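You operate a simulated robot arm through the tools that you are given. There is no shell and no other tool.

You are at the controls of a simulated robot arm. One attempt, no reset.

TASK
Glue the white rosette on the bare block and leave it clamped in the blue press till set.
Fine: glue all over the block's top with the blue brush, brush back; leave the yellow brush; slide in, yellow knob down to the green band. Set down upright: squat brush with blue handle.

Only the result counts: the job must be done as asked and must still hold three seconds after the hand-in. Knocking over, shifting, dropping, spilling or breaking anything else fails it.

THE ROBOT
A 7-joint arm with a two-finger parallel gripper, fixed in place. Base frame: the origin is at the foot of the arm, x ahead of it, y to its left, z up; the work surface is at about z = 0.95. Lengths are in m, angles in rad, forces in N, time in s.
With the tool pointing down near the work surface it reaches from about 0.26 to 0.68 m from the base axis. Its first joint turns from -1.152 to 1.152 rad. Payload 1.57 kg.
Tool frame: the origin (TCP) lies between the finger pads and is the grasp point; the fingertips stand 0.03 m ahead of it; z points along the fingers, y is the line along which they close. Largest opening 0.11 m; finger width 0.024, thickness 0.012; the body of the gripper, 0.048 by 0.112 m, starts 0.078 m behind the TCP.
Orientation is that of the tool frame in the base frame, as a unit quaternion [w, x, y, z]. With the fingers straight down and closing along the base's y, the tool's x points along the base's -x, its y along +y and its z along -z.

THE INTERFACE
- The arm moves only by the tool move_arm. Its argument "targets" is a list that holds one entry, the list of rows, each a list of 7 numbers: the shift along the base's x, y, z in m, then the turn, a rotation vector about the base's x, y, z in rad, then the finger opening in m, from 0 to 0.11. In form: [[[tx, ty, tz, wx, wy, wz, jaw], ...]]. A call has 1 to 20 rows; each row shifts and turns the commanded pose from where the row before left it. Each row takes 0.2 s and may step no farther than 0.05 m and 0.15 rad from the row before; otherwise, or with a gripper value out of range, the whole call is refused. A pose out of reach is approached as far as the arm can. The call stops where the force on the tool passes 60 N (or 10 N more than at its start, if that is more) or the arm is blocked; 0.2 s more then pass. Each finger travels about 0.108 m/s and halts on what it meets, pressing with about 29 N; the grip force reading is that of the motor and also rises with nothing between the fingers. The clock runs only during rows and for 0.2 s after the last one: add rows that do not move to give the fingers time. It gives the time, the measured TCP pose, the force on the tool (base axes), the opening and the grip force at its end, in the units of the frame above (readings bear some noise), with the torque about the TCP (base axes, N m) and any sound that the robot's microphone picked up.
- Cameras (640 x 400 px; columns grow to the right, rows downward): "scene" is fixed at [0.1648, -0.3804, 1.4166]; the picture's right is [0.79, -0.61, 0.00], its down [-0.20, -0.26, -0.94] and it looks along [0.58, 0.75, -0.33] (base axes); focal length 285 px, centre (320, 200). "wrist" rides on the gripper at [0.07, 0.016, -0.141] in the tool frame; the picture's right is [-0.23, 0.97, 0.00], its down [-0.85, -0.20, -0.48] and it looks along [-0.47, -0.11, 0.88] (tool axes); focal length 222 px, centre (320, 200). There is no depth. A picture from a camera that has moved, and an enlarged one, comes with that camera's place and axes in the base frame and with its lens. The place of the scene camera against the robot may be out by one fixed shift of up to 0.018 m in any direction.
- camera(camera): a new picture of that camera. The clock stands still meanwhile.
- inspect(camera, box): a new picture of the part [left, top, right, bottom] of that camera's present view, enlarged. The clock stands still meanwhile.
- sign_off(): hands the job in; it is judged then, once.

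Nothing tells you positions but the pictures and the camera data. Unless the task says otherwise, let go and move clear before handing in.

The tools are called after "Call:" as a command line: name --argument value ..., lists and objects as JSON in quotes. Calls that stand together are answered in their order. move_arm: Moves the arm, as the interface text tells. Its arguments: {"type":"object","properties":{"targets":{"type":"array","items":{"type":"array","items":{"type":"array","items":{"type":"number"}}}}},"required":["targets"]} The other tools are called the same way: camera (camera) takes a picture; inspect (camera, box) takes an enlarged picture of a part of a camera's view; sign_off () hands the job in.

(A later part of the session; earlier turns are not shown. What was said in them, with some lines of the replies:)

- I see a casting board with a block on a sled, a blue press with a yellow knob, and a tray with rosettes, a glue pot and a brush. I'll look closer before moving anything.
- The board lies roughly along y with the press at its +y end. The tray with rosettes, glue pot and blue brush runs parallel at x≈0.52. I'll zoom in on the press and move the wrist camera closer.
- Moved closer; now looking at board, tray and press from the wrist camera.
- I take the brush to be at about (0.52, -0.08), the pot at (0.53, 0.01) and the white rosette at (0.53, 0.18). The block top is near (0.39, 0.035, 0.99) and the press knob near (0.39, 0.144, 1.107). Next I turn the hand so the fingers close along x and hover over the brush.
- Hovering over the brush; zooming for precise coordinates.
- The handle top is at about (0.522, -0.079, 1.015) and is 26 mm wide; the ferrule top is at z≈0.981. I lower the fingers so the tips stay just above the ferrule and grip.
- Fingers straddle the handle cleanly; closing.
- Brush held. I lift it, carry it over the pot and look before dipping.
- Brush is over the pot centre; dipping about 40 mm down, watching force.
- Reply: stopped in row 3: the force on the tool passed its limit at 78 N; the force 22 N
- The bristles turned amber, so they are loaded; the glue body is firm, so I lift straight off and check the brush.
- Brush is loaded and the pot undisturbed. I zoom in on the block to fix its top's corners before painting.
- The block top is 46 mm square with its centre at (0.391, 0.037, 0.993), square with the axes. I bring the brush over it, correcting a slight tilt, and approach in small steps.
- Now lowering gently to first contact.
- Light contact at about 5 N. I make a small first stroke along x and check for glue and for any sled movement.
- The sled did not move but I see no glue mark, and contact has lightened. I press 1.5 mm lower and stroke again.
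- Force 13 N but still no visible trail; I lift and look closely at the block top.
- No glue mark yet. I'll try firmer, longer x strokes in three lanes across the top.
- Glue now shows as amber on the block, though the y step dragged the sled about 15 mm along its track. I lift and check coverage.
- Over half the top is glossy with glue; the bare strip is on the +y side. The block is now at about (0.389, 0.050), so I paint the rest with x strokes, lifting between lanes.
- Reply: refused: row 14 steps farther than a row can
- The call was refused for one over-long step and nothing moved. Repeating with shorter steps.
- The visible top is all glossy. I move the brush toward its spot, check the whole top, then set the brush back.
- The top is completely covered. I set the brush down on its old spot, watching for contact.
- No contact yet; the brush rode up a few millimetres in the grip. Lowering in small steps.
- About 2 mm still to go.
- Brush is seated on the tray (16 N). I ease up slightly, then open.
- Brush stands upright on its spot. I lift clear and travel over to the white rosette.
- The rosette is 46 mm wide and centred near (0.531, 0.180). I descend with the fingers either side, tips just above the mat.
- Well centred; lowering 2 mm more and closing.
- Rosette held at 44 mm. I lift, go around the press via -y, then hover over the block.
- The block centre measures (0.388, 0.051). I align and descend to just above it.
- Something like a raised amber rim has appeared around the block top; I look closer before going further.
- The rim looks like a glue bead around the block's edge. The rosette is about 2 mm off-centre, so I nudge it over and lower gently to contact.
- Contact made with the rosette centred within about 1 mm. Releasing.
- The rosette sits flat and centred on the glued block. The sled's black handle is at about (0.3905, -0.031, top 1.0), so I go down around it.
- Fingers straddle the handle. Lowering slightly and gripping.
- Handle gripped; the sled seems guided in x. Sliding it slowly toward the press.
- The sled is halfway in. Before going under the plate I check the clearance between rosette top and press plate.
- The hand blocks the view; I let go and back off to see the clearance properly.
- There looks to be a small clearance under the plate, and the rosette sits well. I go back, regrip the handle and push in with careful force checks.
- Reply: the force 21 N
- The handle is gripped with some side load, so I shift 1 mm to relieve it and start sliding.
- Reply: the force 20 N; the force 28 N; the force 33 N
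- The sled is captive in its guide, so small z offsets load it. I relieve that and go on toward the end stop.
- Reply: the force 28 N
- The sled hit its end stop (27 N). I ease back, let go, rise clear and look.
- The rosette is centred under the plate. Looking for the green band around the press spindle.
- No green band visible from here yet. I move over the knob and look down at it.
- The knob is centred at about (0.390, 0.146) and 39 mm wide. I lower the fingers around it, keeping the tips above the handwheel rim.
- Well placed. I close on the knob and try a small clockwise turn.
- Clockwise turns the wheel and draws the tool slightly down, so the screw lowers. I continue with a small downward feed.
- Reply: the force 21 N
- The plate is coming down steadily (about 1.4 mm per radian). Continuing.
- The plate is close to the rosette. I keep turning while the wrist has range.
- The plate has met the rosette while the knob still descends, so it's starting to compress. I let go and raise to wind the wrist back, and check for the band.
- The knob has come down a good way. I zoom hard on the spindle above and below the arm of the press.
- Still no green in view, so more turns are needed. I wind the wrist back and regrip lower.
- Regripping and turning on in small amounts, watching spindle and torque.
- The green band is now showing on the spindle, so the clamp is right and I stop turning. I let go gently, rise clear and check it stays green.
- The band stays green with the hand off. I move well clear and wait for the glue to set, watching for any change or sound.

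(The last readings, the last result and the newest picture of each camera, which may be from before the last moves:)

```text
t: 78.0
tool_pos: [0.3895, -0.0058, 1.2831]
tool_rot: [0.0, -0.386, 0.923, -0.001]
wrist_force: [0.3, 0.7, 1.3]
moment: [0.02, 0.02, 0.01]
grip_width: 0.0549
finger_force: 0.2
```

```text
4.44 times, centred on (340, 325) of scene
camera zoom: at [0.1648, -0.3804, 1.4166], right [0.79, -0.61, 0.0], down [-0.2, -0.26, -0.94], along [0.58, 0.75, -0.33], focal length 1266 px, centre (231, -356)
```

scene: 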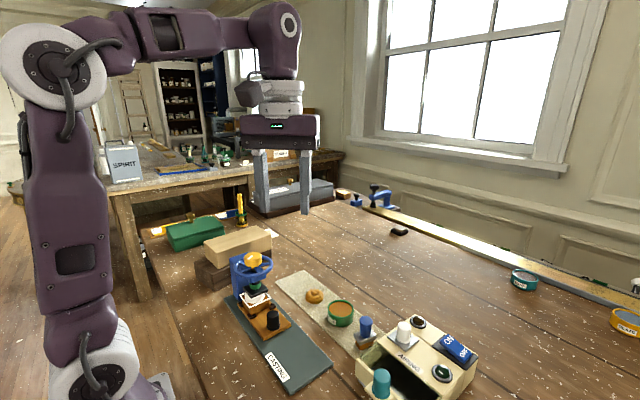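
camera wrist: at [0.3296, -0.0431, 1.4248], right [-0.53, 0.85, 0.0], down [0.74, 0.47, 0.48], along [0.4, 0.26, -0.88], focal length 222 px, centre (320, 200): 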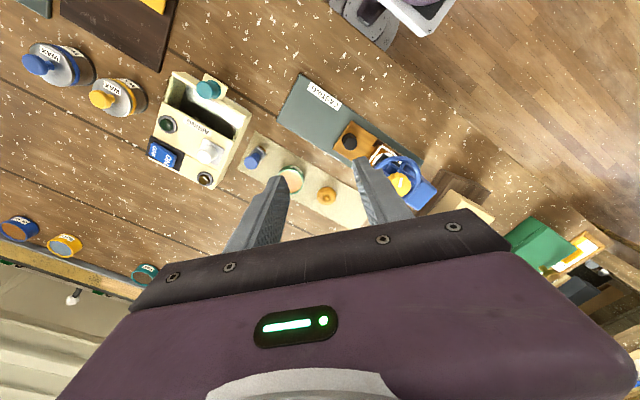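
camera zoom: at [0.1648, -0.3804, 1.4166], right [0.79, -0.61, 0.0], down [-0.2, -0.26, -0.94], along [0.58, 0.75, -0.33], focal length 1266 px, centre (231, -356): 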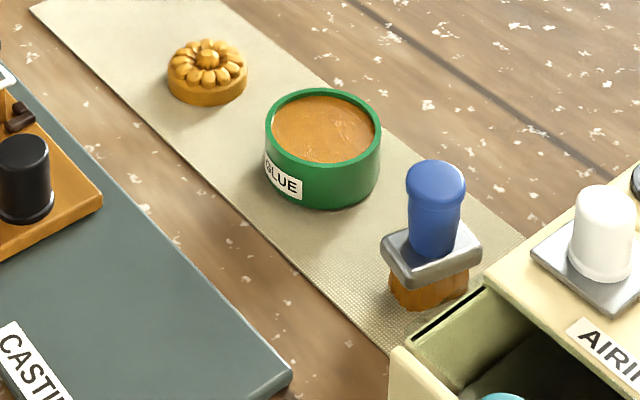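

The glue bead around the joint has turned from amber to white, which reads as set, and the brush stands upright. I wait a few seconds more to confirm nothing changes.

Call:
move_arm --targets '[[[0, 0, 0, 0, 0, 0, 0.055], [0, 0, 0, 0, 0, 0, 0.055], [0, 0, 0, 0, 0, 0, 0.055], [0, 0, 0, 0, 0, 0, 0.055], [0, 0, 0, 0, 0, 0, 0.055], [0, 0, 0, 0, 0, 0, 0.055], [0, 0, 0, 0, 0, 0, 0.055], [0, 0, 0, 0, 0, 0, 0.055], [0, 0, 0, 0, 0, 0, 0.055], [0, 0, 0, 0, 0, 0, 0.055], [0, 0, 0, 0, 0, 0, 0.055], [0, 0, 0, 0, 0, 0, 0.055], [0, 0, 0, 0, 0, 0, 0.055], [0, 0, 0, 0, 0, 0, 0.055], [0, 0, 0, 0, 0, 0, 0.055], [0, 0, 0, 0, 0, 0, 0.055], [0, 0, 0, 0, 0, 0, 0.055], [0, 0, 0, 0, 0, 0, 0.055], [0, 0, 0, 0, 0, 0, 0.055], [0, 0, 0, 0, 0, 0, 0.055]]]'

Call:
inspect --camera "scene" --box '[235, 260, 285, 310]'

```text
t: 82.2
tool_pos: [0.39, -0.0052, 1.2831]
tool_rot: [0.0, -0.385, 0.923, 0.001]
wrist_force: [0.5, -0.4, -0.1]
moment: [-0.02, -0.01, -0.02]
grip_width: 0.055
finger_force: 0.1
```

```text
8.00 times, centred on (260, 285) of scene
camera zoom: at [0.1648, -0.3804, 1.4166], right [0.79, -0.61, 0.0], down [-0.2, -0.26, -0.94], along [0.58, 0.75, -0.33], focal length 2280 px, centre (800, -480)
```

zoom: 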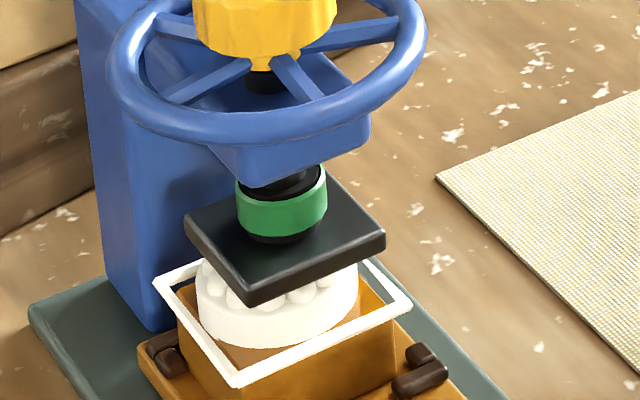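

The bead is white, the band green, the rosette clamped and the brush upright on its mat, with the hand clear. Handing in.

Call:
sign_off

```text
The job is handed in.
```

The white rosette is glued to the bare block and clamped in the blue press, and I've handed the job in. I haven't seen the result of the judging.

- **Glue:** the block's whole top was covered using the blue brush. The brush is back on its mat, standing upright.
- **Clamp:** the sled is pushed in to its stop and the yellow knob is down to the green band. The band stayed green after I let go.
- **Set:** after about eight seconds untouched, the amber rim around the joint had turned white. I took that to mean the glue had set. I left the rosette clamped.

While I was brushing, the sled slid about 13 mm along its track towards the press. It goes all the way in anyway, and the block and rosette stayed in place. I saw nothing else knocked or moved, and I left the yellow brush alone.
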